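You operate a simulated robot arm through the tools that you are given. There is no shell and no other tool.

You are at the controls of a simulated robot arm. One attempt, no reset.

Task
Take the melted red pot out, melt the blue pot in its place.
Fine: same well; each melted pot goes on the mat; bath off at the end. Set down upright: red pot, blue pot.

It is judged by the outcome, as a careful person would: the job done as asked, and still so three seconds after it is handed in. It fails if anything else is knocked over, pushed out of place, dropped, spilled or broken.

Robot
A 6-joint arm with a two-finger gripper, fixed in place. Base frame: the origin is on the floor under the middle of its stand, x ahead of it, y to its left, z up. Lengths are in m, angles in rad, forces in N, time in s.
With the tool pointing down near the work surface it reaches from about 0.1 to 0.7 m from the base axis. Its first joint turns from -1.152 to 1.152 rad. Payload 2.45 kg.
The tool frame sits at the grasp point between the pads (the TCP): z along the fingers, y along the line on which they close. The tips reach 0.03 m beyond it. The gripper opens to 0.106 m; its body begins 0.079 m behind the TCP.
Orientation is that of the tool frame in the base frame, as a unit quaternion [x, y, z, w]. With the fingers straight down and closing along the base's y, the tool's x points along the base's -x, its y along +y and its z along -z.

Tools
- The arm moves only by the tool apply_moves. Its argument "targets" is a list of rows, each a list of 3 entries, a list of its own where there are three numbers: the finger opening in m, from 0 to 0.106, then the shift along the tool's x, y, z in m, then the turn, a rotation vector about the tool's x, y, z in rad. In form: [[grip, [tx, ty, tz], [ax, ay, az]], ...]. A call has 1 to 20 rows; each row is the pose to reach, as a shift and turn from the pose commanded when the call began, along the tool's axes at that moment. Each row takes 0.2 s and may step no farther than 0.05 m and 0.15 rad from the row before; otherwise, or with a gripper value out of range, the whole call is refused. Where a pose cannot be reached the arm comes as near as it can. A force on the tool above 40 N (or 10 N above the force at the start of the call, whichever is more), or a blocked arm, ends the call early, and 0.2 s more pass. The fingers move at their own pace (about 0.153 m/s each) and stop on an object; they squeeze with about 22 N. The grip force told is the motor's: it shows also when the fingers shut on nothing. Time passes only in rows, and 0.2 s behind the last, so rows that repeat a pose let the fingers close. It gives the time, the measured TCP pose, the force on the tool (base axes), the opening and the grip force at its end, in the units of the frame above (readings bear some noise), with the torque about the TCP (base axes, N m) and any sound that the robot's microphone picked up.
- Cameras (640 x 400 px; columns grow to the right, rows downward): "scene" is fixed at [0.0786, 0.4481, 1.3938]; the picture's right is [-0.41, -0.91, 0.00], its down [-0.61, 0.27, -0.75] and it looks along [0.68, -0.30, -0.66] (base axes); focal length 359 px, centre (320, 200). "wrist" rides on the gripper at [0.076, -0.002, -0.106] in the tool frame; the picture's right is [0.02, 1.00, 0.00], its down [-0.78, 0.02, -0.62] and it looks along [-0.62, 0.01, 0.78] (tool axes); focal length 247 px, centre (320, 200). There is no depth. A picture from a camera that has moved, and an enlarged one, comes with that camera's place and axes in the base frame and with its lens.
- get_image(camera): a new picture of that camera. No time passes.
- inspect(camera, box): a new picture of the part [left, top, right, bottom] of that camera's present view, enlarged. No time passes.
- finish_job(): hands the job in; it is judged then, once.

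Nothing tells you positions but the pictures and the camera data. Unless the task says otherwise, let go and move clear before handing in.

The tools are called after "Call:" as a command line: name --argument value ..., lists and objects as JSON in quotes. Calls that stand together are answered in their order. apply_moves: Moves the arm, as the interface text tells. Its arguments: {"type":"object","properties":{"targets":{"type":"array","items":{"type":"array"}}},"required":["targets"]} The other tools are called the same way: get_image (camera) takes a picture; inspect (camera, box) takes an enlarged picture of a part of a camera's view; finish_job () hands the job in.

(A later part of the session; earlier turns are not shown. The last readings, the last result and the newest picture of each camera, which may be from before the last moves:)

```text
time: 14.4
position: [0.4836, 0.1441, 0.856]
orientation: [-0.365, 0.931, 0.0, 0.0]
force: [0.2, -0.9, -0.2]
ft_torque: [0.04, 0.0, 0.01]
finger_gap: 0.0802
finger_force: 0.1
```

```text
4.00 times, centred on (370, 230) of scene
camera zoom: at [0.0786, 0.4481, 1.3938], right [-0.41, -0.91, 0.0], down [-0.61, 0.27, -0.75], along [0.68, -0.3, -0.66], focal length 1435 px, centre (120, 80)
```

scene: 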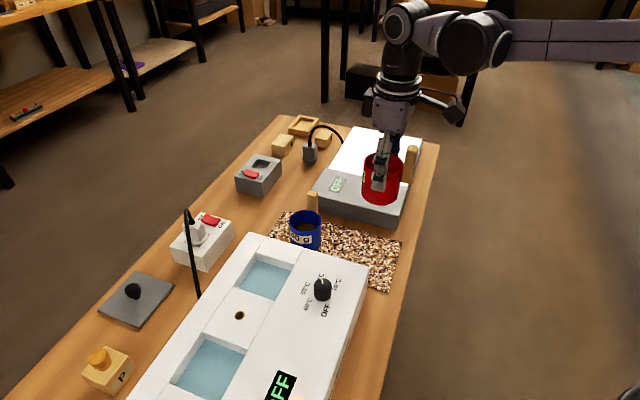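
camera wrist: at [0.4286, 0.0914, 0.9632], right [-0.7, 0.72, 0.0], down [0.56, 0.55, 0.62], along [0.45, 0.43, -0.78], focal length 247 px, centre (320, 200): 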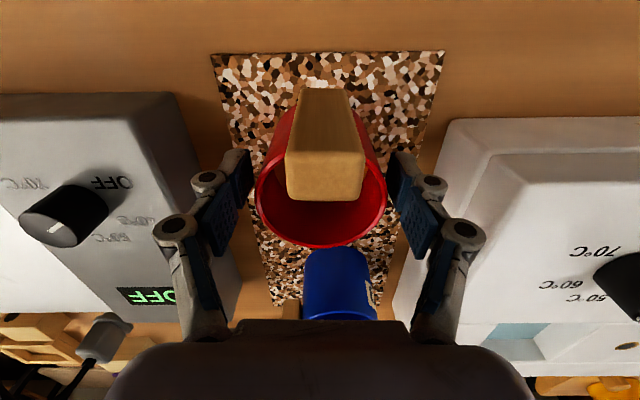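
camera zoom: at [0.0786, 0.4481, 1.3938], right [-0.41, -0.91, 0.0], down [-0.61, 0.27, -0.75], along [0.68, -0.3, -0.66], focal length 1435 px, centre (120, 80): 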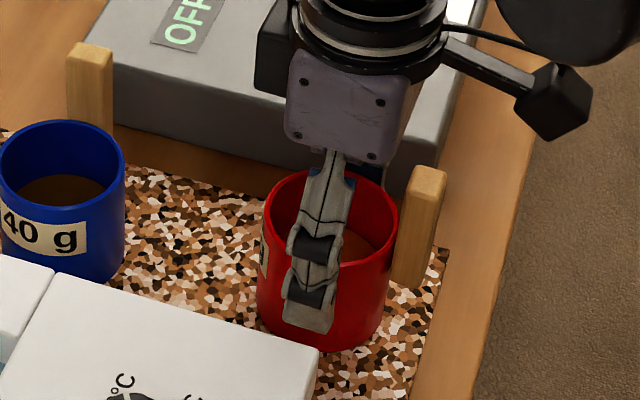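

The red pot is standing upright on the mat. I'll rise straight up, then move over the blue pot while turning the fingers to close across its handle direction.

Call:
apply_moves --targets '[[0.08, [0, 0, -0.02], [0, 0, 0]], [0.08, [0, 0, -0.06], [0, 0, 0]], [0.106, [0, 0, -0.11], [0, 0, 0]], [0.106, [0, 0, -0.16], [0, 0, 0]], [0.106, [-0.02, 0.002, -0.18], [0, 0, 0.145]], [0.106, [-0.035, 0.004, -0.18], [0, 0, 0.29]], [0.106, [-0.05, 0.006, -0.18], [0, 0, 0.435]], [0.106, [-0.065, 0.008, -0.18], [0, 0, 0.58]], [0.106, [-0.08, 0.01, -0.18], [0, 0, 0.725]], [0.106, [-0.095, 0.012, -0.18], [0, 0, 0.87]], [0.106, [-0.11, 0.014, -0.18], [0, 0, 1.015]], [0.106, [-0.125, 0.016, -0.18], [0, 0, 1.16]], [0.106, [-0.138, 0.017, -0.18], [0, 0, 1.305]], [0.106, [-0.1447, 0.0171, -0.18], [0, 0, 1.45]]]'

Call:
get_image --camera "wrist"

Call:
get_image --camera "scene"

```text
time: 17.4
position: [0.5773, 0.2559, 1.0367]
orientation: [0.344, 0.939, 0.001, 0.0]
force: [-0.8, -0.1, -0.5]
ft_torque: [0.03, 0.02, 0.02]
finger_gap: 0.1064
finger_force: 0.1
```

```text
taken
camera wrist: at [0.5182, 0.3041, 1.1434], right [0.63, 0.78, 0.0], down [0.61, -0.49, 0.62], along [0.48, -0.39, -0.78], focal length 247 px, centre (320, 200)
```

wrist: 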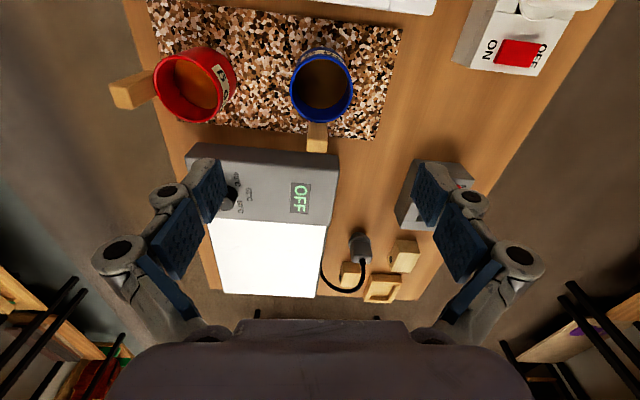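

```text
taken
```

scene: 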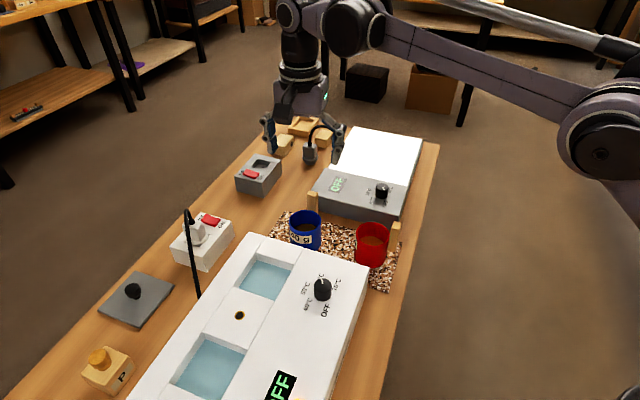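

Both pots are in view: red on the mat with its handle to the front, and blue with its handle pointing straight away along the image. The closing axis is now perpendicular to blue's handle. I'll zoom in to centre on it.

Call:
inspect --camera "wrist" --box '[240, 20, 400, 170]'

Call:
inspect --camera "wrist" --box '[90, 10, 290, 150]'

Call:
inspect --camera "scene" --box '[330, 200, 420, 300]'

Call:
inspect --camera "scene" --box '[220, 360, 340, 400]'

```text
2.67 times, centred on (320, 95) of wrist
camera zoom: at [0.5182, 0.3041, 1.1434], right [0.63, 0.78, 0.0], down [0.61, -0.49, 0.62], along [0.48, -0.39, -0.78], focal length 659 px, centre (320, 480)
```

zoom: 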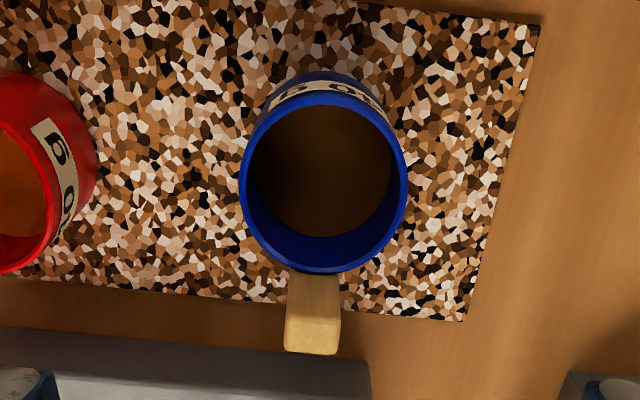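

```text
2.86 times, centred on (190, 80) of wrist
camera zoom: at [0.5182, 0.3041, 1.1434], right [0.63, 0.78, 0.0], down [0.61, -0.49, 0.62], along [0.48, -0.39, -0.78], focal length 706 px, centre (691, 543)
```

zoom: 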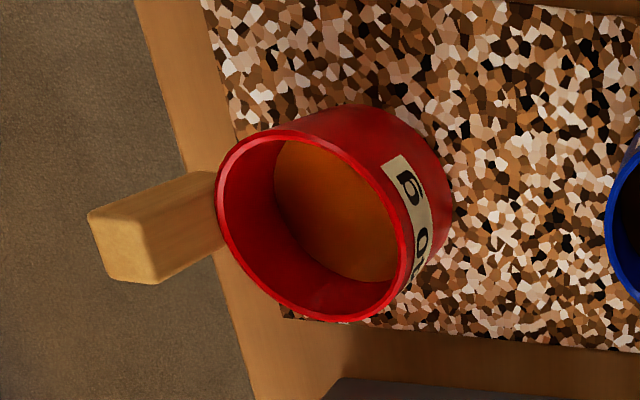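

```text
4.00 times, centred on (375, 250) of scene
camera zoom: at [0.0786, 0.4481, 1.3938], right [-0.41, -0.91, 0.0], down [-0.61, 0.27, -0.75], along [0.68, -0.3, -0.66], focal length 1435 px, centre (100, 0)
```

zoom: 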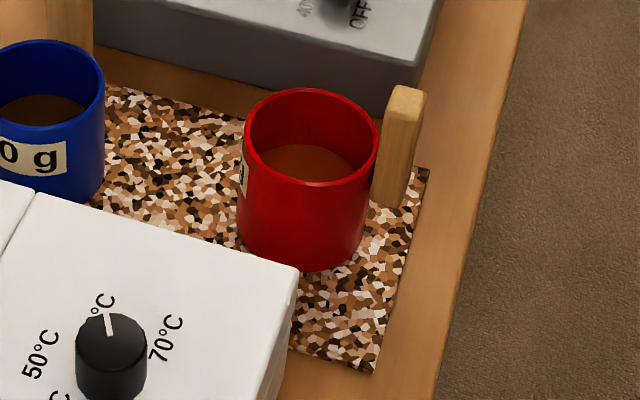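

```text
5.33 times, centred on (280, 380) of scene
camera zoom: at [0.0786, 0.4481, 1.3938], right [-0.41, -0.91, 0.0], down [-0.61, 0.27, -0.75], along [0.68, -0.3, -0.66], focal length 1913 px, centre (533, -760)
```

zoom: 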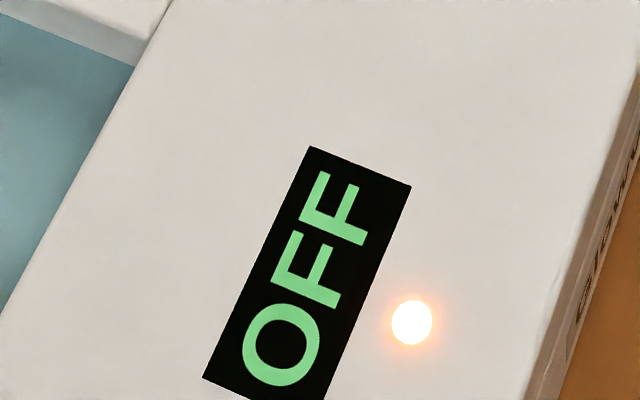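

Red sits fully on the mat. Blue's centre is (0.5755, 0.2585), about 3 mm from the finger centre. I'll correct and descend around it with the fingers open.

Call:
apply_moves --targets '[[0.106, [0.003, 0.001, 0.02], [0, 0, 0]], [0.106, [0.003, 0.001, 0.055], [0, 0, 0]], [0.106, [0.003, 0.001, 0.09], [0, 0, 0]], [0.106, [0.003, 0.001, 0.12], [0, 0, 0]], [0.106, [0.003, 0.001, 0.145], [0, 0, 0]], [0.106, [0.003, 0.001, 0.158], [0, 0, 0]]]'

Call:
get_image --camera "wrist"

Call:
inspect --camera "scene" --box '[250, 150, 410, 270]'

```text
time: 18.8
position: [0.5769, 0.2583, 0.8772]
orientation: [0.342, 0.94, 0.001, 0.0]
force: [0.7, 0.4, -0.1]
ft_torque: [0.02, 0.01, -0.01]
finger_gap: 0.1058
finger_force: 0.1
```

```text
taken
camera wrist: at [0.5164, 0.3071, 0.9846], right [0.63, 0.78, 0.0], down [0.61, -0.49, 0.62], along [0.48, -0.39, -0.78], focal length 247 px, centre (320, 200)
```

wrist: 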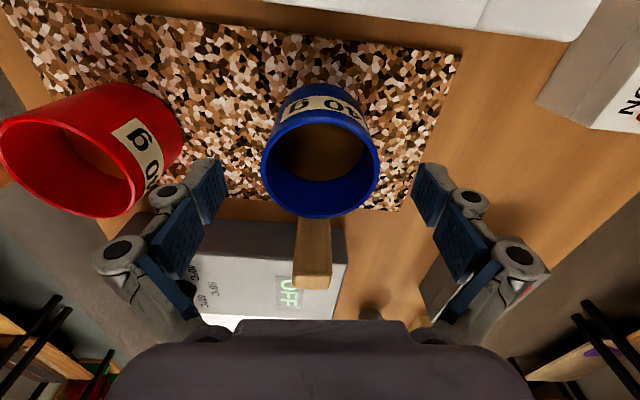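

```text
3.33 times, centred on (330, 210) of scene
camera zoom: at [0.0786, 0.4481, 1.3938], right [-0.41, -0.91, 0.0], down [-0.61, 0.27, -0.75], along [0.68, -0.3, -0.66], focal length 1196 px, centre (287, 167)
```

zoom: 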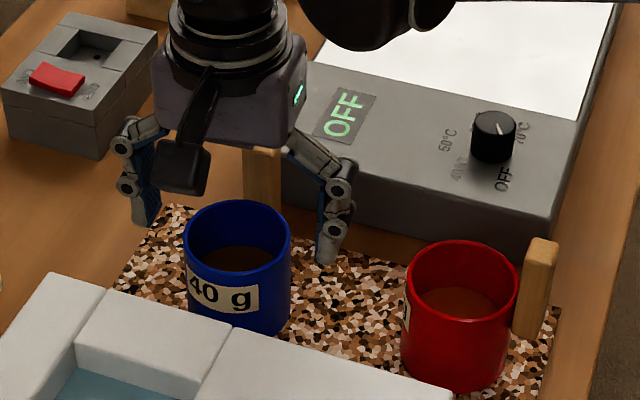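

The blue pot is centred, and the left finger clears the red pot by about 3 cm. I'll descend the last 22 mm and close.

Call:
apply_moves --targets '[[0.106, [0, 0, 0.01], [0, 0, 0]], [0.106, [0, 0, 0.021], [0, 0, 0]], [0.106, [0, 0, 0.021], [0, 0, 0]], [0.055, [0, 0, 0.021], [0, 0, 0]], [0.045, [0, 0, 0.021], [0, 0, 0]], [0.045, [0, 0, 0.021], [0, 0, 0]]]'

Call:
get_image --camera "wrist"

```text
time: 20.2
position: [0.5754, 0.2575, 0.8586]
orientation: [0.344, 0.939, 0.0, -0.001]
force: [1.5, 0.5, 5.6]
ft_torque: [0.12, -0.07, -0.01]
finger_gap: 0.0656
finger_force: 22.3
```

```text
taken
camera wrist: at [0.5162, 0.3065, 0.9644], right [0.63, 0.78, 0.0], down [0.61, -0.49, 0.62], along [0.48, -0.39, -0.78], focal length 247 px, centre (320, 200)
```

wrist: 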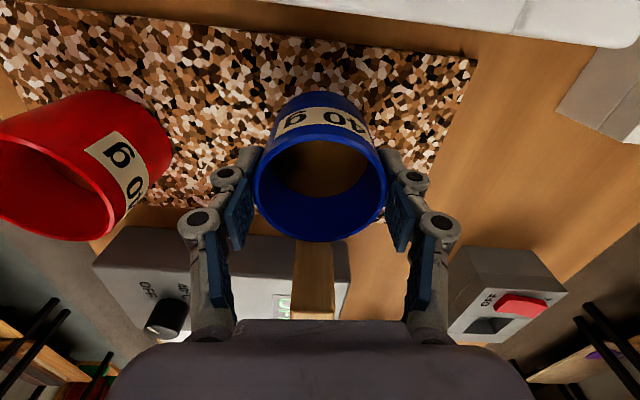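

The blue pot is held. I'll lift it straight up gently, then carry it over to the well centre, about (0.469, 0.377).

Call:
apply_moves --targets '[[0.045, [0, 0, -0.005], [0, 0, 0]], [0.045, [0, 0, -0.015], [0, 0, 0]], [0.045, [0, 0, -0.03], [0, 0, 0]], [0.045, [0, 0, -0.05], [0, 0, 0]], [0.045, [0, 0, -0.072], [0, 0, 0]], [0.045, [0, 0, -0.095], [0, 0, 0]], [0.045, [0, 0, -0.118], [0, 0, 0]], [0.045, [0, 0, -0.138], [0, 0, 0]], [0.045, [0, 0, -0.15], [0, 0, 0]], [0.045, [0, 0, -0.155], [0, 0, 0]]]'

Call:
apply_moves --targets '[[0.045, [0.007, 0.001, 0], [0, 0, 0]], [0.045, [0.021, 0.003, 0], [0, 0, 0]], [0.045, [0.041, 0.006, 0], [0, 0, 0]], [0.045, [0.063, 0.009, 0], [0, 0, 0]], [0.045, [0.087, 0.012, 0], [0, 0, 0]], [0.045, [0.111, 0.016, 0], [0, 0, 0]], [0.045, [0.133, 0.019, 0], [0, 0, 0]], [0.045, [0.149, 0.021, 0], [0, 0, 0]], [0.045, [0.1587, 0.0224, 0], [0, 0, 0]], [0.045, [0.1587, 0.0224, 0], [0, 0, 0]]]'

Call:
get_image --camera "wrist"

Call:
get_image --camera "scene"

```text
time: 22.4
position: [0.5759, 0.2567, 1.0122]
orientation: [0.342, 0.94, 0.001, 0.0]
force: [0.8, -0.2, -0.8]
ft_torque: [-0.02, 0.04, -0.01]
finger_gap: 0.0656
finger_force: 21.9
```

```text
time: 24.6
position: [0.4702, 0.3756, 1.0124]
orientation: [0.342, 0.94, 0.0, 0.0]
force: [-0.5, 0.4, -0.9]
ft_torque: [-0.01, 0.0, 0.04]
finger_gap: 0.0652
finger_force: 21.7
```

```text
taken
camera wrist: at [0.4101, 0.4259, 1.1188], right [0.63, 0.78, 0.0], down [0.61, -0.49, 0.62], along [0.48, -0.39, -0.78], focal length 247 px, centre (320, 200)
```

wrist: 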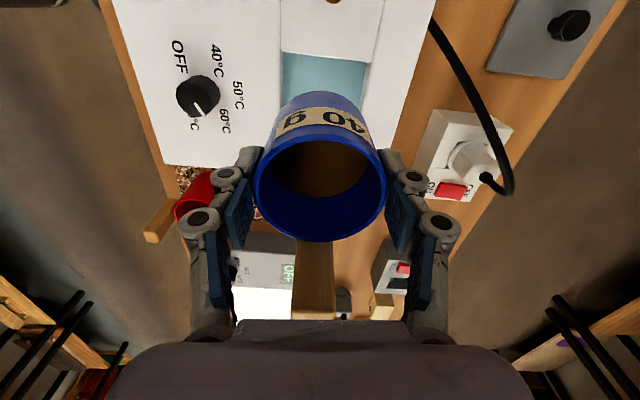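

```text
taken
```

scene: 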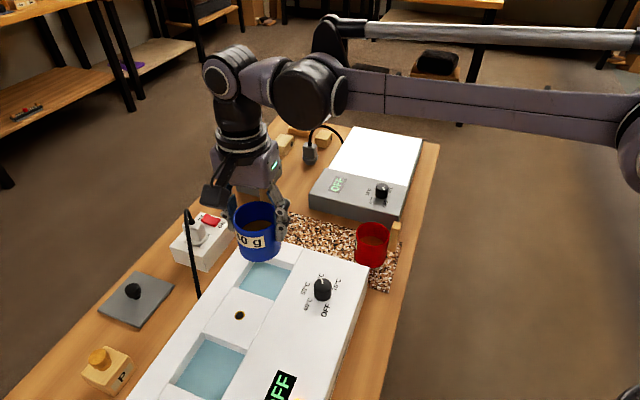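

The blue pot hangs over the well. I'll measure the well edges from here to fine-tune before lowering.

Call:
inspect --camera "wrist" --box '[240, 20, 440, 160]'

Call:
inspect --camera "scene" --box '[200, 190, 340, 320]'

```text
2.86 times, centred on (340, 90) of wrist
camera zoom: at [0.4101, 0.4259, 1.1188], right [0.63, 0.78, 0.0], down [0.61, -0.49, 0.62], along [0.48, -0.39, -0.78], focal length 706 px, centre (263, 514)
```

zoom: 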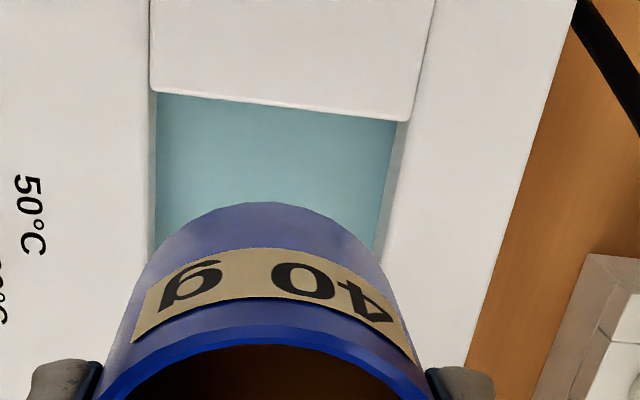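

```text
3.08 times, centred on (270, 255) of scene
camera zoom: at [0.0786, 0.4481, 1.3938], right [-0.41, -0.91, 0.0], down [-0.61, 0.27, -0.75], along [0.68, -0.3, -0.66], focal length 1104 px, centre (474, 31)
```

zoom: 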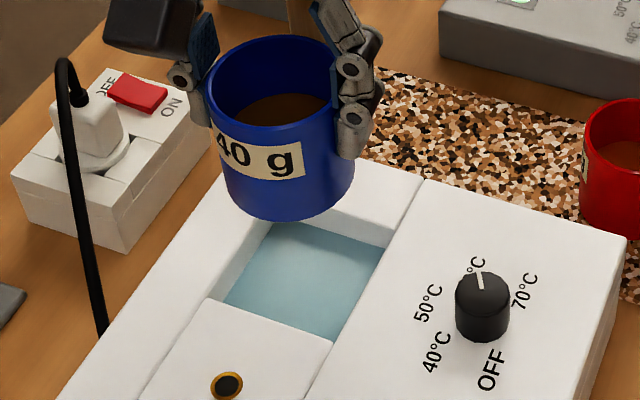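

Call:
inspect --camera "wrist" --box '[220, 80, 420, 260]'

```text
2.22 times, centred on (320, 170) of wrist
camera zoom: at [0.4101, 0.4259, 1.1188], right [0.63, 0.78, 0.0], down [0.61, -0.49, 0.62], along [0.48, -0.39, -0.78], focal length 549 px, centre (320, 267)
```

zoom: 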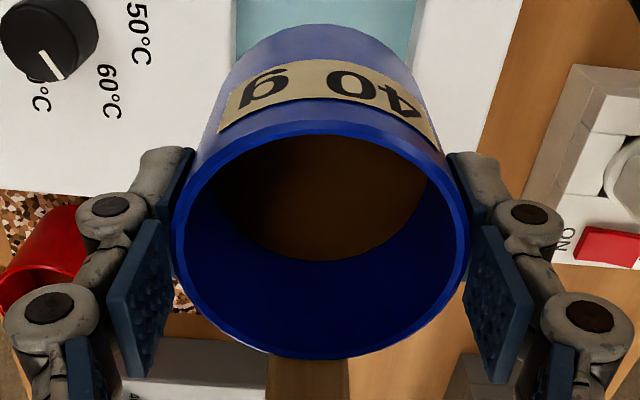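

The pot sits centred in the grip. The well's centre is about (0.468, 0.3785), so I'll shift 3 mm and lower to about 1 cm above the well floor.

Call:
apply_moves --targets '[[0.045, [0.003, 0.0004, 0.008], [0, 0, 0]], [0.045, [0.003, 0.0004, 0.022], [0, 0, 0]], [0.045, [0.003, 0.0004, 0.038], [0, 0, 0]], [0.045, [0.003, 0.0004, 0.052], [0, 0, 0]], [0.045, [0.003, 0.0004, 0.06], [0, 0, 0]], [0.045, [0.003, 0.0004, 0.06], [0, 0, 0]]]'

Call:
get_image --camera "wrist"

Call:
inspect --camera "scene" --box '[200, 190, 340, 320]'

```text
time: 26.0
position: [0.4673, 0.3807, 0.9527]
orientation: [0.343, 0.939, 0.0, -0.001]
force: [-0.1, -0.5, -1.0]
ft_torque: [0.03, 0.04, -0.01]
finger_gap: 0.0652
finger_force: 22.1
```

```text
taken
camera wrist: at [0.4077, 0.4284, 1.0593], right [0.63, 0.78, 0.0], down [0.61, -0.49, 0.62], along [0.48, -0.39, -0.78], focal length 247 px, centre (320, 200)
```

wrist: 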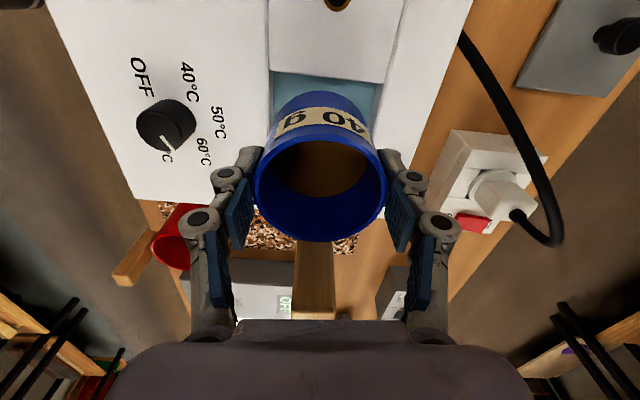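

```text
3.08 times, centred on (270, 255) of scene
camera zoom: at [0.0787, 0.4481, 1.3938], right [-0.41, -0.91, 0.0], down [-0.61, 0.27, -0.75], along [0.68, -0.3, -0.66], focal length 1104 px, centre (474, 31)
```

zoom: 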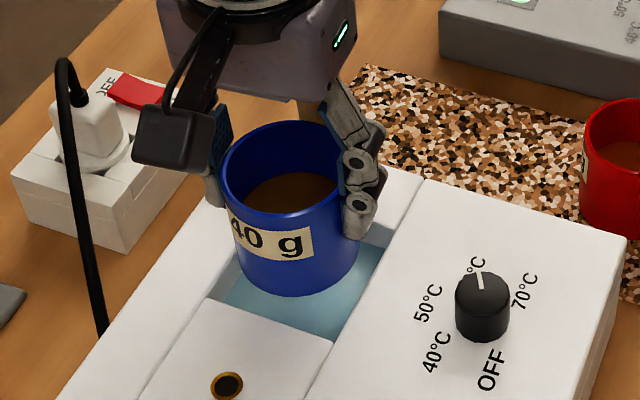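

Call:
inspect --camera "wrist" --box '[240, 40, 420, 170]'

Call:
inspect --camera "scene" --box '[225, 235, 325, 315]'

```text
3.08 times, centred on (330, 105) of wrist
camera zoom: at [0.4077, 0.4284, 1.0593], right [0.63, 0.78, 0.0], down [0.61, -0.49, 0.62], along [0.48, -0.39, -0.78], focal length 760 px, centre (289, 492)
```

zoom: 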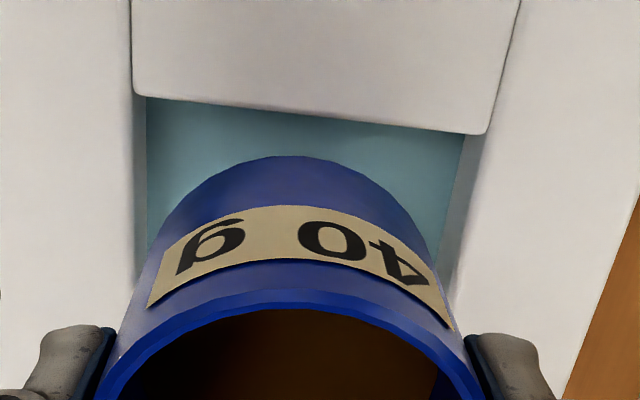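

```text
5.00 times, centred on (275, 275) of scene
camera zoom: at [0.0787, 0.4481, 1.3938], right [-0.41, -0.91, 0.0], down [-0.61, 0.27, -0.75], along [0.68, -0.3, -0.66], focal length 1793 px, centre (545, -175)
```

zoom: 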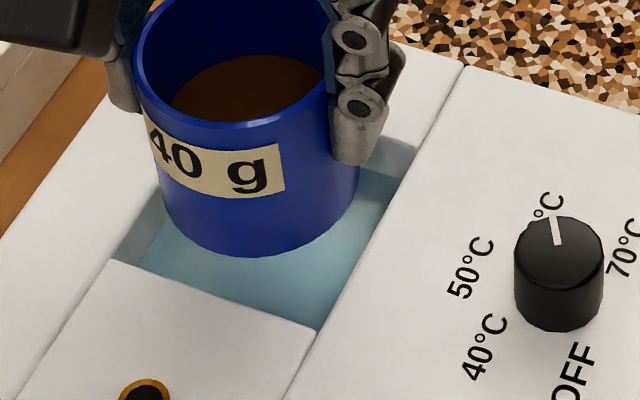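

The pot base is just inside the well outline and within about 2 mm of centre. I'll lower further.

Call:
apply_moves --targets '[[0.045, [-0.0015, -0.001, 0.008], [0, 0, 0]], [0.045, [-0.0015, -0.001, 0.018], [0, 0, 0]], [0.045, [-0.0015, -0.001, 0.026], [0, 0, 0]], [0.045, [-0.0015, -0.001, 0.031], [0, 0, 0]], [0.045, [-0.0015, -0.001, 0.034], [0, 0, 0]], [0.045, [-0.0015, -0.001, 0.034], [0, 0, 0]]]'

Call:
inspect --camera "scene" --box '[225, 225, 325, 305]'

```text
time: 27.4
position: [0.4683, 0.3779, 0.9184]
orientation: [0.344, 0.939, 0.0, 0.001]
force: [-0.8, -0.1, -0.8]
ft_torque: [-0.03, 0.03, 0.01]
finger_gap: 0.0652
finger_force: 22.0
```

```text
5.00 times, centred on (275, 265) of scene
camera zoom: at [0.0787, 0.4481, 1.3938], right [-0.41, -0.91, 0.0], down [-0.61, 0.27, -0.75], along [0.68, -0.3, -0.66], focal length 1793 px, centre (545, -125)
```

zoom: 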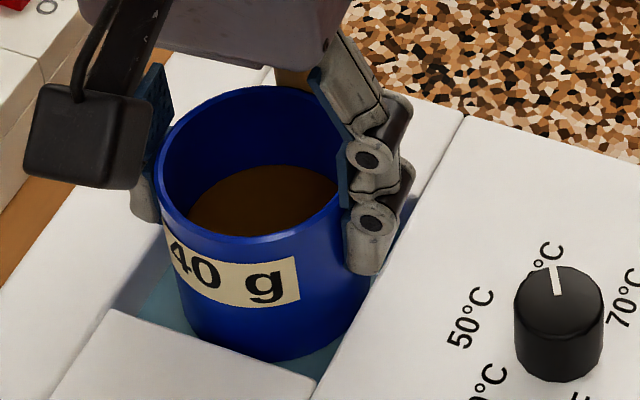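

No contact yet at z = 0.918, with the pot well inside the well. I'll ease down a few millimetres to find the floor.

Call:
apply_moves --targets '[[0.045, [0, 0, 0.0015], [0, 0, 0]], [0.045, [0, 0, 0.003], [0, 0, 0]], [0.045, [0, 0, 0.003], [0, 0, 0]]]'

```text
time: 28.2
position: [0.4684, 0.3777, 0.9157]
orientation: [0.342, 0.94, 0.0, 0.0]
force: [0.0, -0.5, 0.2]
ft_torque: [0.02, 0.0, 0.0]
finger_gap: 0.0651
finger_force: 22.6
```

Call:
apply_moves --targets '[[0.045, [0, 0, 0.001], [0, 0, 0]], [0.045, [0, 0, 0.0015], [0, 0, 0]], [0.045, [0, 0, 0.0015], [0, 0, 0]]]'

```text
time: 29.0
position: [0.4663, 0.3774, 0.9145]
orientation: [0.343, 0.939, 0.0, 0.0]
force: [0.5, 0.2, -1.0]
ft_torque: [0.04, 0.01, 0.0]
finger_gap: 0.0653
finger_force: 21.9
```

Call:
apply_moves --targets '[[0.045, [0, 0, 0.001], [0, 0, 0]], [0.045, [0, 0, 0.0015], [0, 0, 0]], [0.045, [0, 0, 0.0015], [0, 0, 0]]]'

```text
time: 29.8
position: [0.4677, 0.3775, 0.9124]
orientation: [0.343, 0.939, 0.0, 0.0]
force: [-0.2, 0.3, -1.4]
ft_torque: [0.02, 0.0, 0.0]
finger_gap: 0.0654
finger_force: 22.3
```

Call:
apply_moves --targets '[[0.045, [0, 0, 0.001], [0, 0, 0]], [0.045, [0, 0, 0.0015], [0, 0, 0]], [0.045, [0, 0, 0.0015], [0, 0, 0]]]'

Call:
inspect --camera "scene" --box '[225, 225, 325, 305]'

```text
time: 30.6
position: [0.4674, 0.3785, 0.9106]
orientation: [0.343, 0.939, 0.0, 0.0]
force: [0.2, -0.7, -0.8]
ft_torque: [0.01, 0.03, -0.05]
finger_gap: 0.0649
finger_force: 22.3
```

```text
5.00 times, centred on (275, 265) of scene
camera zoom: at [0.0787, 0.4481, 1.3938], right [-0.41, -0.91, 0.0], down [-0.61, 0.27, -0.75], along [0.68, -0.3, -0.66], focal length 1793 px, centre (545, -125)
```

zoom: 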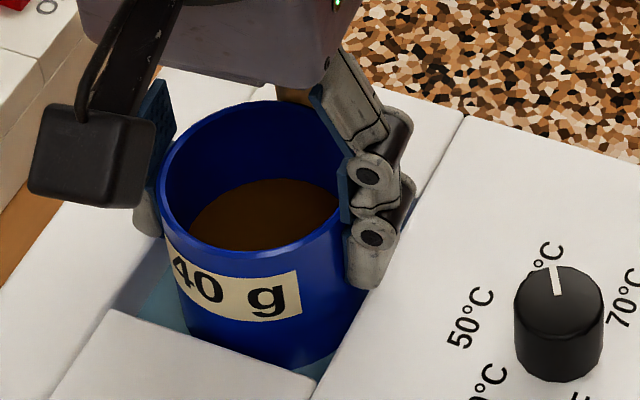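

Call:
apply_moves --targets '[[0.045, [0, 0, 0.001], [0, 0, 0]], [0.045, [0, 0, 0.0015], [0, 0, 0]], [0.045, [0, 0, 0.0015], [0, 0, 0]]]'

Call:
get_image --camera "wrist"

```text
time: 31.4
position: [0.4676, 0.3786, 0.9112]
orientation: [0.343, 0.939, -0.001, 0.0]
force: [0.1, -0.4, -0.9]
ft_torque: [0.04, 0.02, 0.0]
finger_gap: 0.0649
finger_force: 22.0
```

```text
taken
camera wrist: at [0.4084, 0.4267, 1.016], right [0.63, 0.78, 0.0], down [0.61, -0.49, 0.62], along [0.48, -0.39, -0.78], focal length 247 px, centre (320, 200)
```

wrist: 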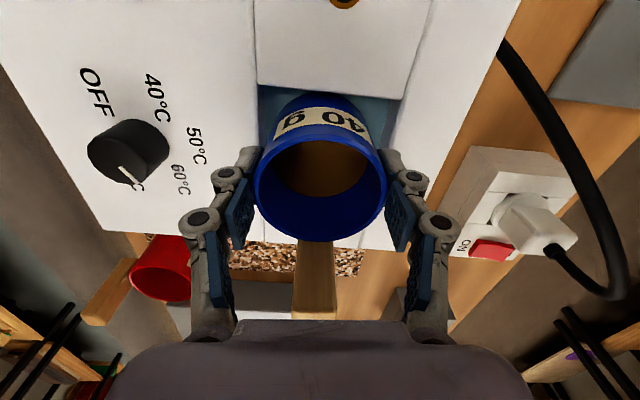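

Call:
apply_moves --targets '[[0.045, [0, 0, 0.001], [0, 0, 0]], [0.045, [0, 0, 0.0015], [0, 0, 0]], [0.045, [0, 0, 0.0015], [0, 0, 0]]]'

```text
time: 32.2
position: [0.4682, 0.3764, 0.9076]
orientation: [0.342, 0.94, 0.0, 0.0]
force: [-0.7, 0.6, 0.2]
ft_torque: [-0.01, 0.02, 0.01]
finger_gap: 0.065
finger_force: 21.6
```

Call:
apply_moves --targets '[[0.045, [0, 0, 0.001], [0, 0, 0]], [0.045, [0, 0, 0.001], [0, 0, 0]]]'

Call:
inspect --camera "scene" --box '[240, 235, 320, 300]'

```text
time: 32.8
position: [0.4683, 0.3778, 0.9077]
orientation: [0.343, 0.939, 0.0, 0.0]
force: [0.7, 1.2, 15.2]
ft_torque: [0.04, -0.05, -0.09]
finger_gap: 0.0652
finger_force: 22.2
```

```text
6.15 times, centred on (280, 268) of scene
camera zoom: at [0.0784, 0.4479, 1.3939], right [-0.41, -0.91, 0.0], down [-0.6, 0.27, -0.75], along [0.68, -0.3, -0.66], focal length 2207 px, centre (566, -215)
```

zoom: 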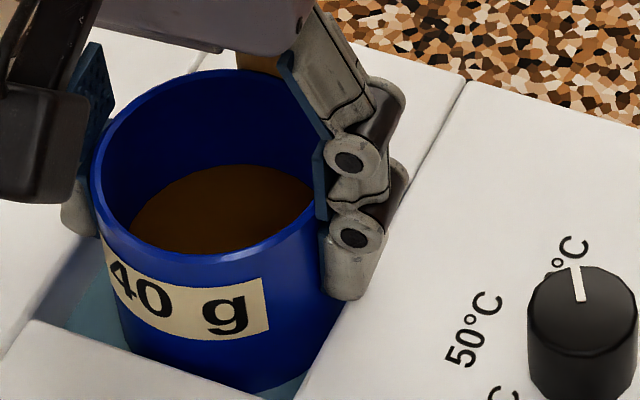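

Contact at z ≈ 0.9075, with 15 N up on the tool. I'll ease back 1 mm and open the fingers partway.

Call:
apply_moves --targets '[[0.045, [0, 0, -0.001], [0, 0, 0]], [0.045, [0, 0, -0.001], [0, 0, 0]]]'

Call:
apply_moves --targets '[[0.07, [0, 0, -0.0005], [0, 0, 0]], [0.082, [0, 0, -0.0005], [0, 0, 0]], [0.082, [0, 0, -0.0005], [0, 0, 0]]]'

Call:
get_image --camera "wrist"

Call:
inspect --camera "scene" --box '[225, 225, 325, 305]'

```text
time: 33.4
position: [0.4677, 0.3766, 0.9082]
orientation: [0.343, 0.939, 0.0, 0.001]
force: [1.7, 0.9, 6.3]
ft_torque: [0.05, -0.09, -0.04]
finger_gap: 0.0653
finger_force: 22.1
```

```text
time: 34.2
position: [0.4677, 0.3784, 0.9086]
orientation: [0.343, 0.939, 0.001, 0.0]
force: [-0.3, -0.3, 0.1]
ft_torque: [0.0, -0.04, -0.03]
finger_gap: 0.0823
finger_force: 0.2
```

```text
taken
camera wrist: at [0.4083, 0.4268, 1.0151], right [0.63, 0.78, 0.0], down [0.61, -0.49, 0.62], along [0.48, -0.39, -0.78], focal length 247 px, centre (320, 200)
```

wrist: 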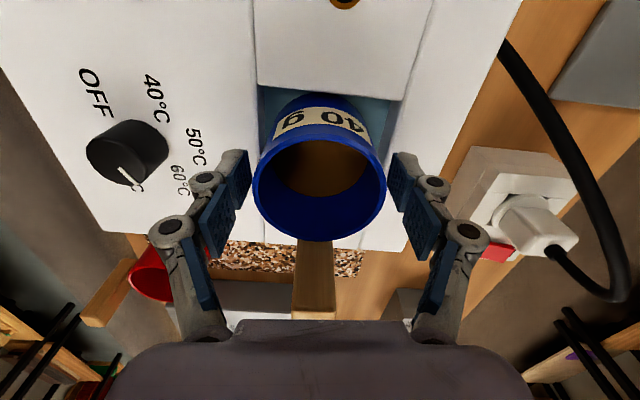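

```text
5.00 times, centred on (275, 265) of scene
camera zoom: at [0.0786, 0.4481, 1.3938], right [-0.41, -0.91, 0.0], down [-0.61, 0.27, -0.75], along [0.68, -0.3, -0.66], focal length 1793 px, centre (545, -125)
```

zoom: 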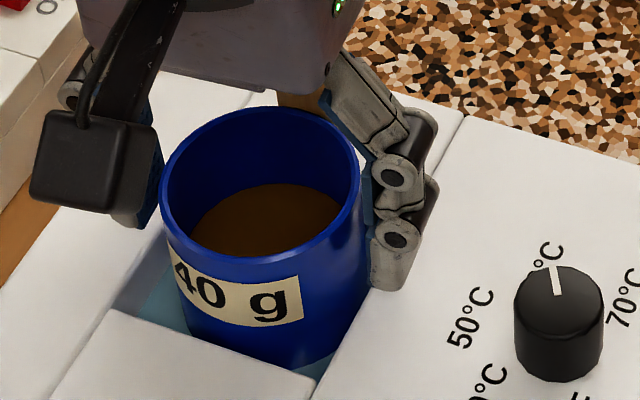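

The blue pot stands in the well. I'll rise clear and back the camera off to view the dial, display and pot from above.

Call:
apply_moves --targets '[[0.082, [0, 0, -0.02], [0, 0, 0]], [0.082, [0, 0, -0.06], [0, 0, 0]], [0.09, [0, 0, -0.1], [0, 0, 0]], [0.09, [0, 0, -0.14], [0, 0, 0]], [0.09, [0.02, -0.02, -0.15], [0, 0, -0.14]], [0.09, [0.04, -0.05, -0.15], [0, 0, -0.28]], [0.09, [0.05, -0.08, -0.15], [0, 0, -0.42]], [0.09, [0.05, -0.11, -0.15], [0, 0, -0.56]], [0.09, [0.05, -0.13, -0.15], [0, 0, -0.7]]]'

Call:
get_image --camera "wrist"

Call:
get_image --camera "scene"

```text
time: 36.2
position: [0.3455, 0.3098, 1.0581]
orientation: [-0.001, 1.0, 0.0, 0.0]
force: [-0.1, 0.1, -0.5]
ft_torque: [0.0, 0.01, 0.02]
finger_gap: 0.0898
finger_force: 0.0
```

```text
taken
camera wrist: at [0.2691, 0.309, 1.165], right [-0.02, 1.0, 0.0], down [0.78, 0.02, 0.62], along [0.62, 0.01, -0.78], focal length 247 px, centre (320, 200)
```

wrist: 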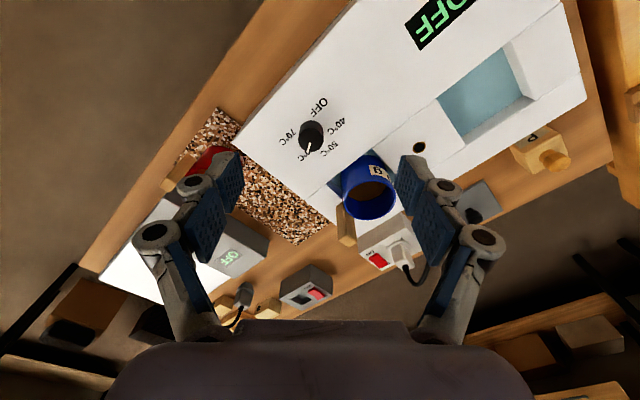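

```text
taken
```

scene: 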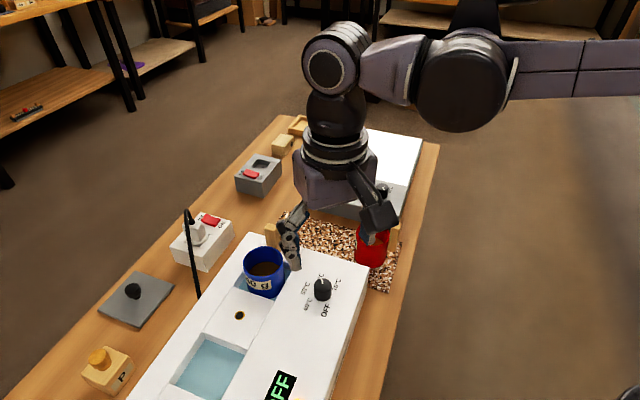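

Blue is seated in the well with its handle over the bath's end. I'll zoom in on the dial and the pot contents.

Call:
inspect --camera "wrist" --box '[270, 90, 360, 170]'

Call:
inspect --camera "scene" --box '[230, 230, 310, 310]'

Call:
inspect --camera "scene" --box '[290, 260, 360, 320]'

Call:
inspect --camera "scene" --box '[200, 340, 360, 400]'

```text
5.00 times, centred on (315, 130) of wrist
camera zoom: at [0.2691, 0.309, 1.165], right [-0.02, 1.0, 0.0], down [0.78, 0.02, 0.62], along [0.62, 0.01, -0.78], focal length 1235 px, centre (345, 550)
```

zoom: 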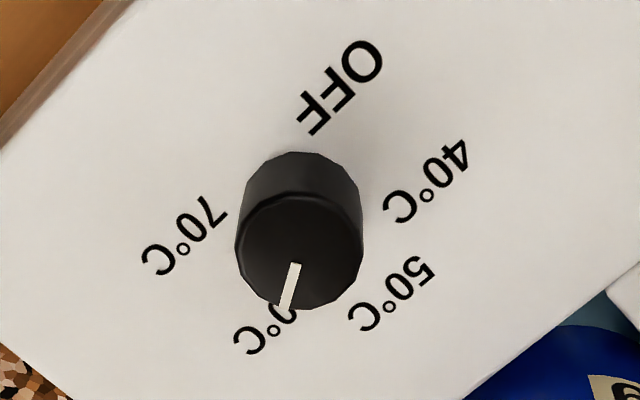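

```text
5.00 times, centred on (270, 270) of scene
camera zoom: at [0.0786, 0.4481, 1.3938], right [-0.41, -0.91, 0.0], down [-0.61, 0.27, -0.75], along [0.68, -0.3, -0.66], focal length 1793 px, centre (570, -150)
```

zoom: 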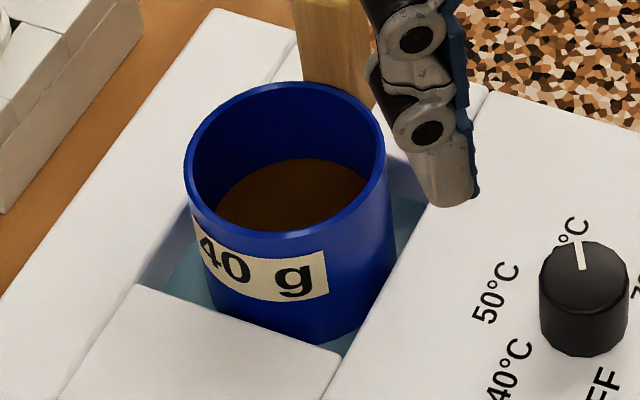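

```text
6.67 times, centred on (325, 290) of scene
camera zoom: at [0.0786, 0.4481, 1.3938], right [-0.41, -0.91, 0.0], down [-0.61, 0.27, -0.75], along [0.68, -0.3, -0.66], focal length 2391 px, centre (287, -400)
```

zoom: 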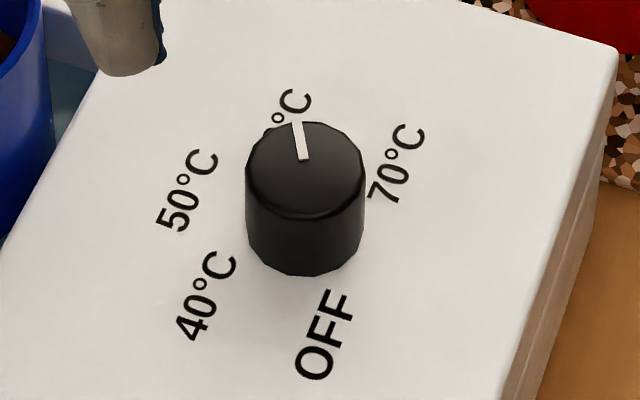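

```text
4.00 times, centred on (280, 370) of scene
camera zoom: at [0.0786, 0.4481, 1.3938], right [-0.41, -0.91, 0.0], down [-0.61, 0.27, -0.75], along [0.68, -0.3, -0.66], focal length 1435 px, centre (480, -480)
```

zoom: 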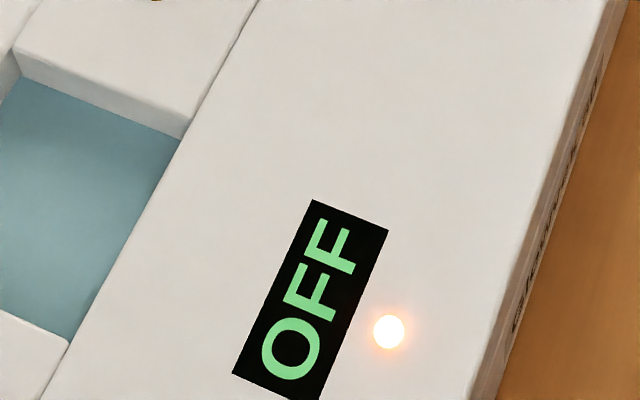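

The dial labels are 60° apart: OFF at about 163° from base x, 40 at 105°, 50 at 45°, 60 at -15°, 70 at -75°. The pointer is at -14°, so it is set to 60 °C, yet the heater shows OFF. The likely cure is turning the knob back to OFF and then to 60 again. The knob's centre is about (0.3945, 0.3005), top z ≈ 0.895. I'll move above it with the fingers turned ready for a half turn.

Call:
apply_moves --targets '[[0.07, [-0.01, -0.001, 0], [0, 0, 0.14]], [0.07, [-0.02, -0.003, 0], [0, 0, 0.28]], [0.07, [-0.03, -0.005, 0], [0, 0, 0.42]], [0.07, [-0.04, -0.007, 0], [0, 0, 0.56]], [0.07, [-0.049, -0.0093, 0], [0, 0, 0.7]], [0.07, [-0.049, -0.0093, 0.01], [0, 0, 0.84]], [0.07, [-0.049, -0.0093, 0.02], [0, 0, 0.98]], [0.07, [-0.049, -0.0093, 0.03], [0, 0, 1.12]], [0.07, [-0.049, -0.0093, 0.04], [0, 0, 1.26]], [0.07, [-0.049, -0.0093, 0.05], [0, 0, 1.4]], [0.07, [-0.049, -0.0093, 0.06], [0, 0, 1.5]]]'

Call:
get_image --camera "wrist"

Call:
get_image --camera "scene"

```text
time: 38.6
position: [0.3946, 0.3014, 0.998]
orientation: [0.683, 0.73, 0.0, 0.0]
force: [0.1, -0.5, 0.2]
ft_torque: [0.0, 0.0, 0.01]
finger_gap: 0.07
finger_force: 0.0
```

```text
taken
camera wrist: at [0.3873, 0.3781, 1.1048], right [1.0, 0.09, 0.0], down [0.07, -0.78, 0.62], along [0.06, -0.62, -0.78], focal length 247 px, centre (320, 200)
```

wrist: 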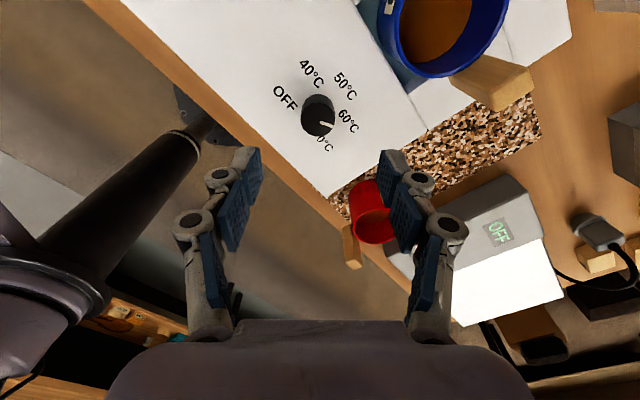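

```text
taken
```

scene: 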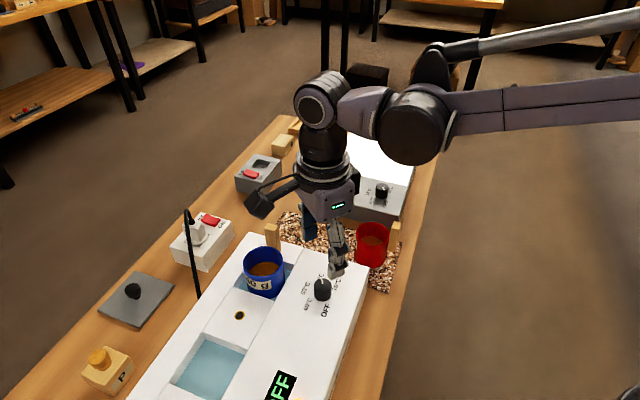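

The blue pot's contents look lighter than before, so I'll check that along with the dial.

Call:
inspect --camera "scene" --box '[230, 230, 310, 310]'

Call:
inspect --camera "scene" --box '[340, 210, 410, 280]'

Call:
inspect --camera "wrist" --box '[360, 0, 520, 100]'

Call:
inspect --camera "wrist" --box '[260, 50, 380, 160]'

Call:
inspect --camera "scene" --box '[200, 340, 360, 400]'

```text
5.00 times, centred on (270, 270) of scene
camera zoom: at [0.0786, 0.4481, 1.3938], right [-0.41, -0.91, 0.0], down [-0.61, 0.27, -0.75], along [0.68, -0.3, -0.66], focal length 1793 px, centre (570, -150)
```

zoom: 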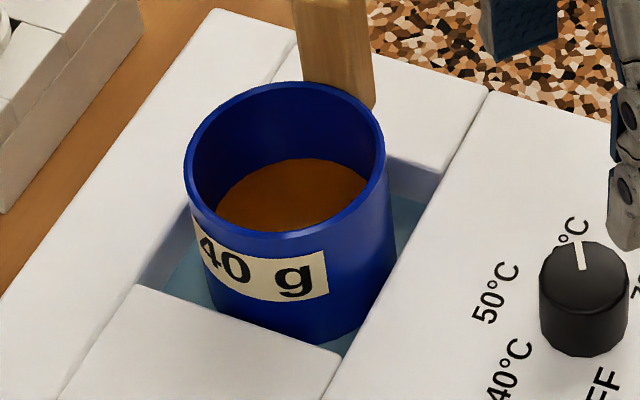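

```text
5.71 times, centred on (375, 245) of scene
camera zoom: at [0.0786, 0.4481, 1.3938], right [-0.41, -0.91, 0.0], down [-0.61, 0.27, -0.75], along [0.68, -0.3, -0.66], focal length 2050 px, centre (6, -57)
```

zoom: 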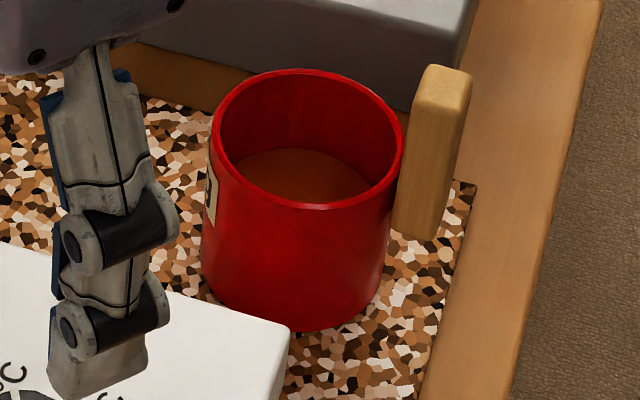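

```text
4.00 times, centred on (440, 50) of wrist
camera zoom: at [0.3873, 0.3781, 1.1048], right [1.0, 0.09, 0.0], down [0.07, -0.78, 0.62], along [0.06, -0.62, -0.78], focal length 988 px, centre (-160, 800)
```

zoom: 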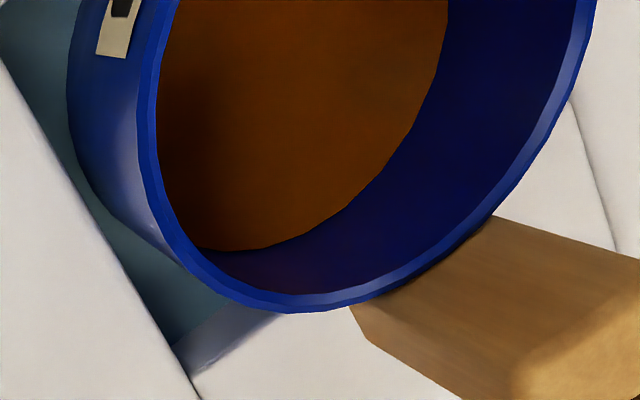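

```text
3.64 times, centred on (320, 105) of wrist
camera zoom: at [0.3873, 0.3781, 1.1048], right [1.0, 0.09, 0.0], down [0.07, -0.78, 0.62], along [0.06, -0.62, -0.78], focal length 898 px, centre (320, 546)
```

zoom: 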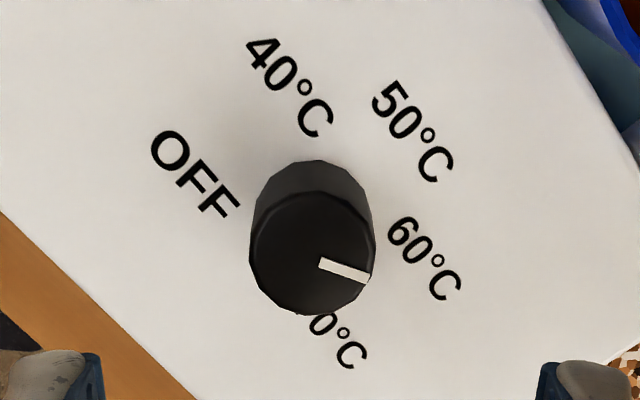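

```text
4.00 times, centred on (280, 370) of scene
camera zoom: at [0.0786, 0.4481, 1.3938], right [-0.41, -0.91, 0.0], down [-0.61, 0.27, -0.75], along [0.68, -0.3, -0.66], focal length 1435 px, centre (480, -480)
```

zoom: 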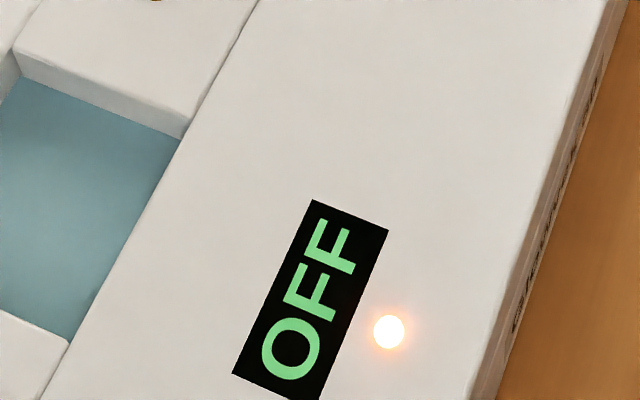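

The blue glue is already turning lighter and smoother in the well. So the bath really is hot: mains on, lamp lit, dial at 60, and only the display reads OFF. I won't touch the dial yet; I'll wait and watch the glue.

Call:
apply_moves --targets '[[0.07, [0, 0, 0], [0, 0, 0]], [0.07, [0, 0, 0], [0, 0, 0]], [0.07, [0, 0, 0], [0, 0, 0]], [0.07, [0, 0, 0], [0, 0, 0]], [0.07, [0, 0, 0], [0, 0, 0]], [0.07, [0, 0, 0], [0, 0, 0]], [0.07, [0, 0, 0], [0, 0, 0]], [0.07, [0, 0, 0], [0, 0, 0]], [0.07, [0, 0, 0], [0, 0, 0]], [0.07, [0, 0, 0], [0, 0, 0]], [0.07, [0, 0, 0], [0, 0, 0]], [0.07, [0, 0, 0], [0, 0, 0]], [0.07, [0, 0, 0], [0, 0, 0]], [0.07, [0, 0, 0], [0, 0, 0]], [0.07, [0, 0, 0], [0, 0, 0]], [0.07, [0, 0, 0], [0, 0, 0]], [0.07, [0, 0, 0], [0, 0, 0]], [0.07, [0, 0, 0], [0, 0, 0]], [0.07, [0, 0, 0], [0, 0, 0]], [0.07, [0, 0, 0], [0, 0, 0]]]'

Call:
inspect --camera "scene" --box '[230, 230, 310, 310]'

Call:
inspect --camera "scene" --box '[340, 210, 410, 280]'

Call:
inspect --camera "wrist" --box '[360, 0, 520, 100]'

Call:
inspect --camera "scene" --box '[200, 340, 360, 400]'

```text
time: 42.8
position: [0.3937, 0.3009, 0.9983]
orientation: [0.682, 0.732, 0.0, 0.0]
force: [0.0, 0.5, -0.8]
ft_torque: [0.0, 0.0, -0.01]
finger_gap: 0.0699
finger_force: 0.0
```

```text
5.00 times, centred on (270, 270) of scene
camera zoom: at [0.0786, 0.4481, 1.3938], right [-0.41, -0.91, 0.0], down [-0.61, 0.27, -0.75], along [0.68, -0.3, -0.66], focal length 1793 px, centre (570, -150)
```

zoom: 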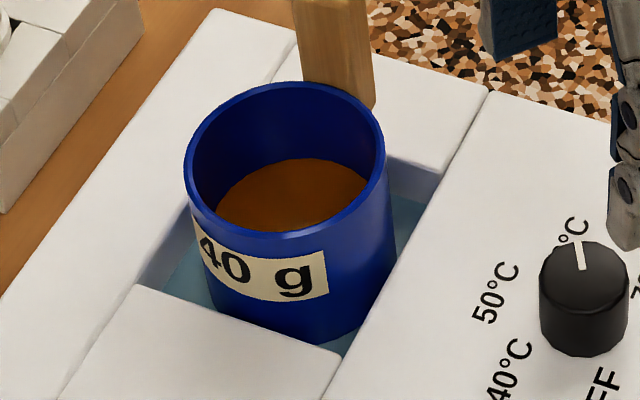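

```text
5.71 times, centred on (375, 245) of scene
camera zoom: at [0.0786, 0.4481, 1.3938], right [-0.41, -0.91, 0.0], down [-0.61, 0.27, -0.75], along [0.68, -0.3, -0.66], focal length 2050 px, centre (6, -57)
```

zoom: 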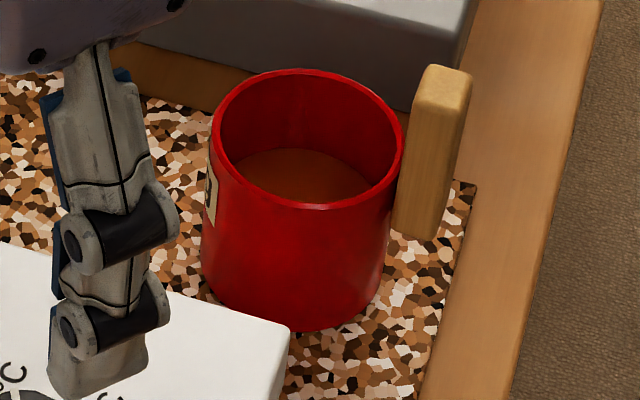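

```text
4.00 times, centred on (440, 50) of wrist
camera zoom: at [0.3872, 0.3781, 1.1049], right [1.0, 0.09, 0.0], down [0.07, -0.78, 0.62], along [0.06, -0.62, -0.78], focal length 988 px, centre (-160, 800)
```

zoom: 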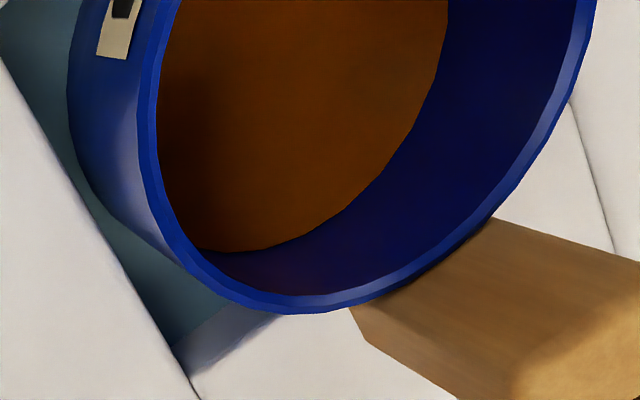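

```text
4.00 times, centred on (280, 370) of scene
camera zoom: at [0.0786, 0.4481, 1.3938], right [-0.41, -0.91, 0.0], down [-0.61, 0.27, -0.75], along [0.68, -0.3, -0.66], focal length 1435 px, centre (480, -480)
```

zoom: 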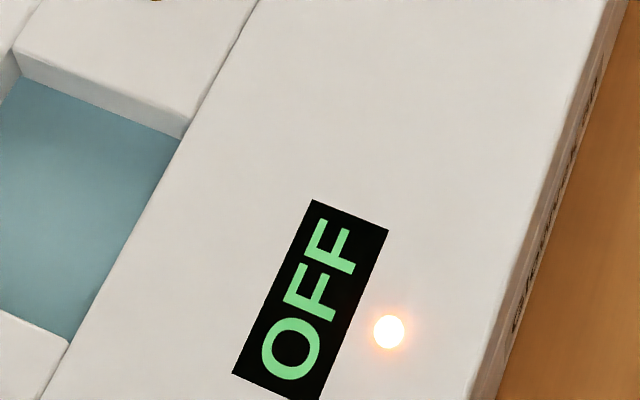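

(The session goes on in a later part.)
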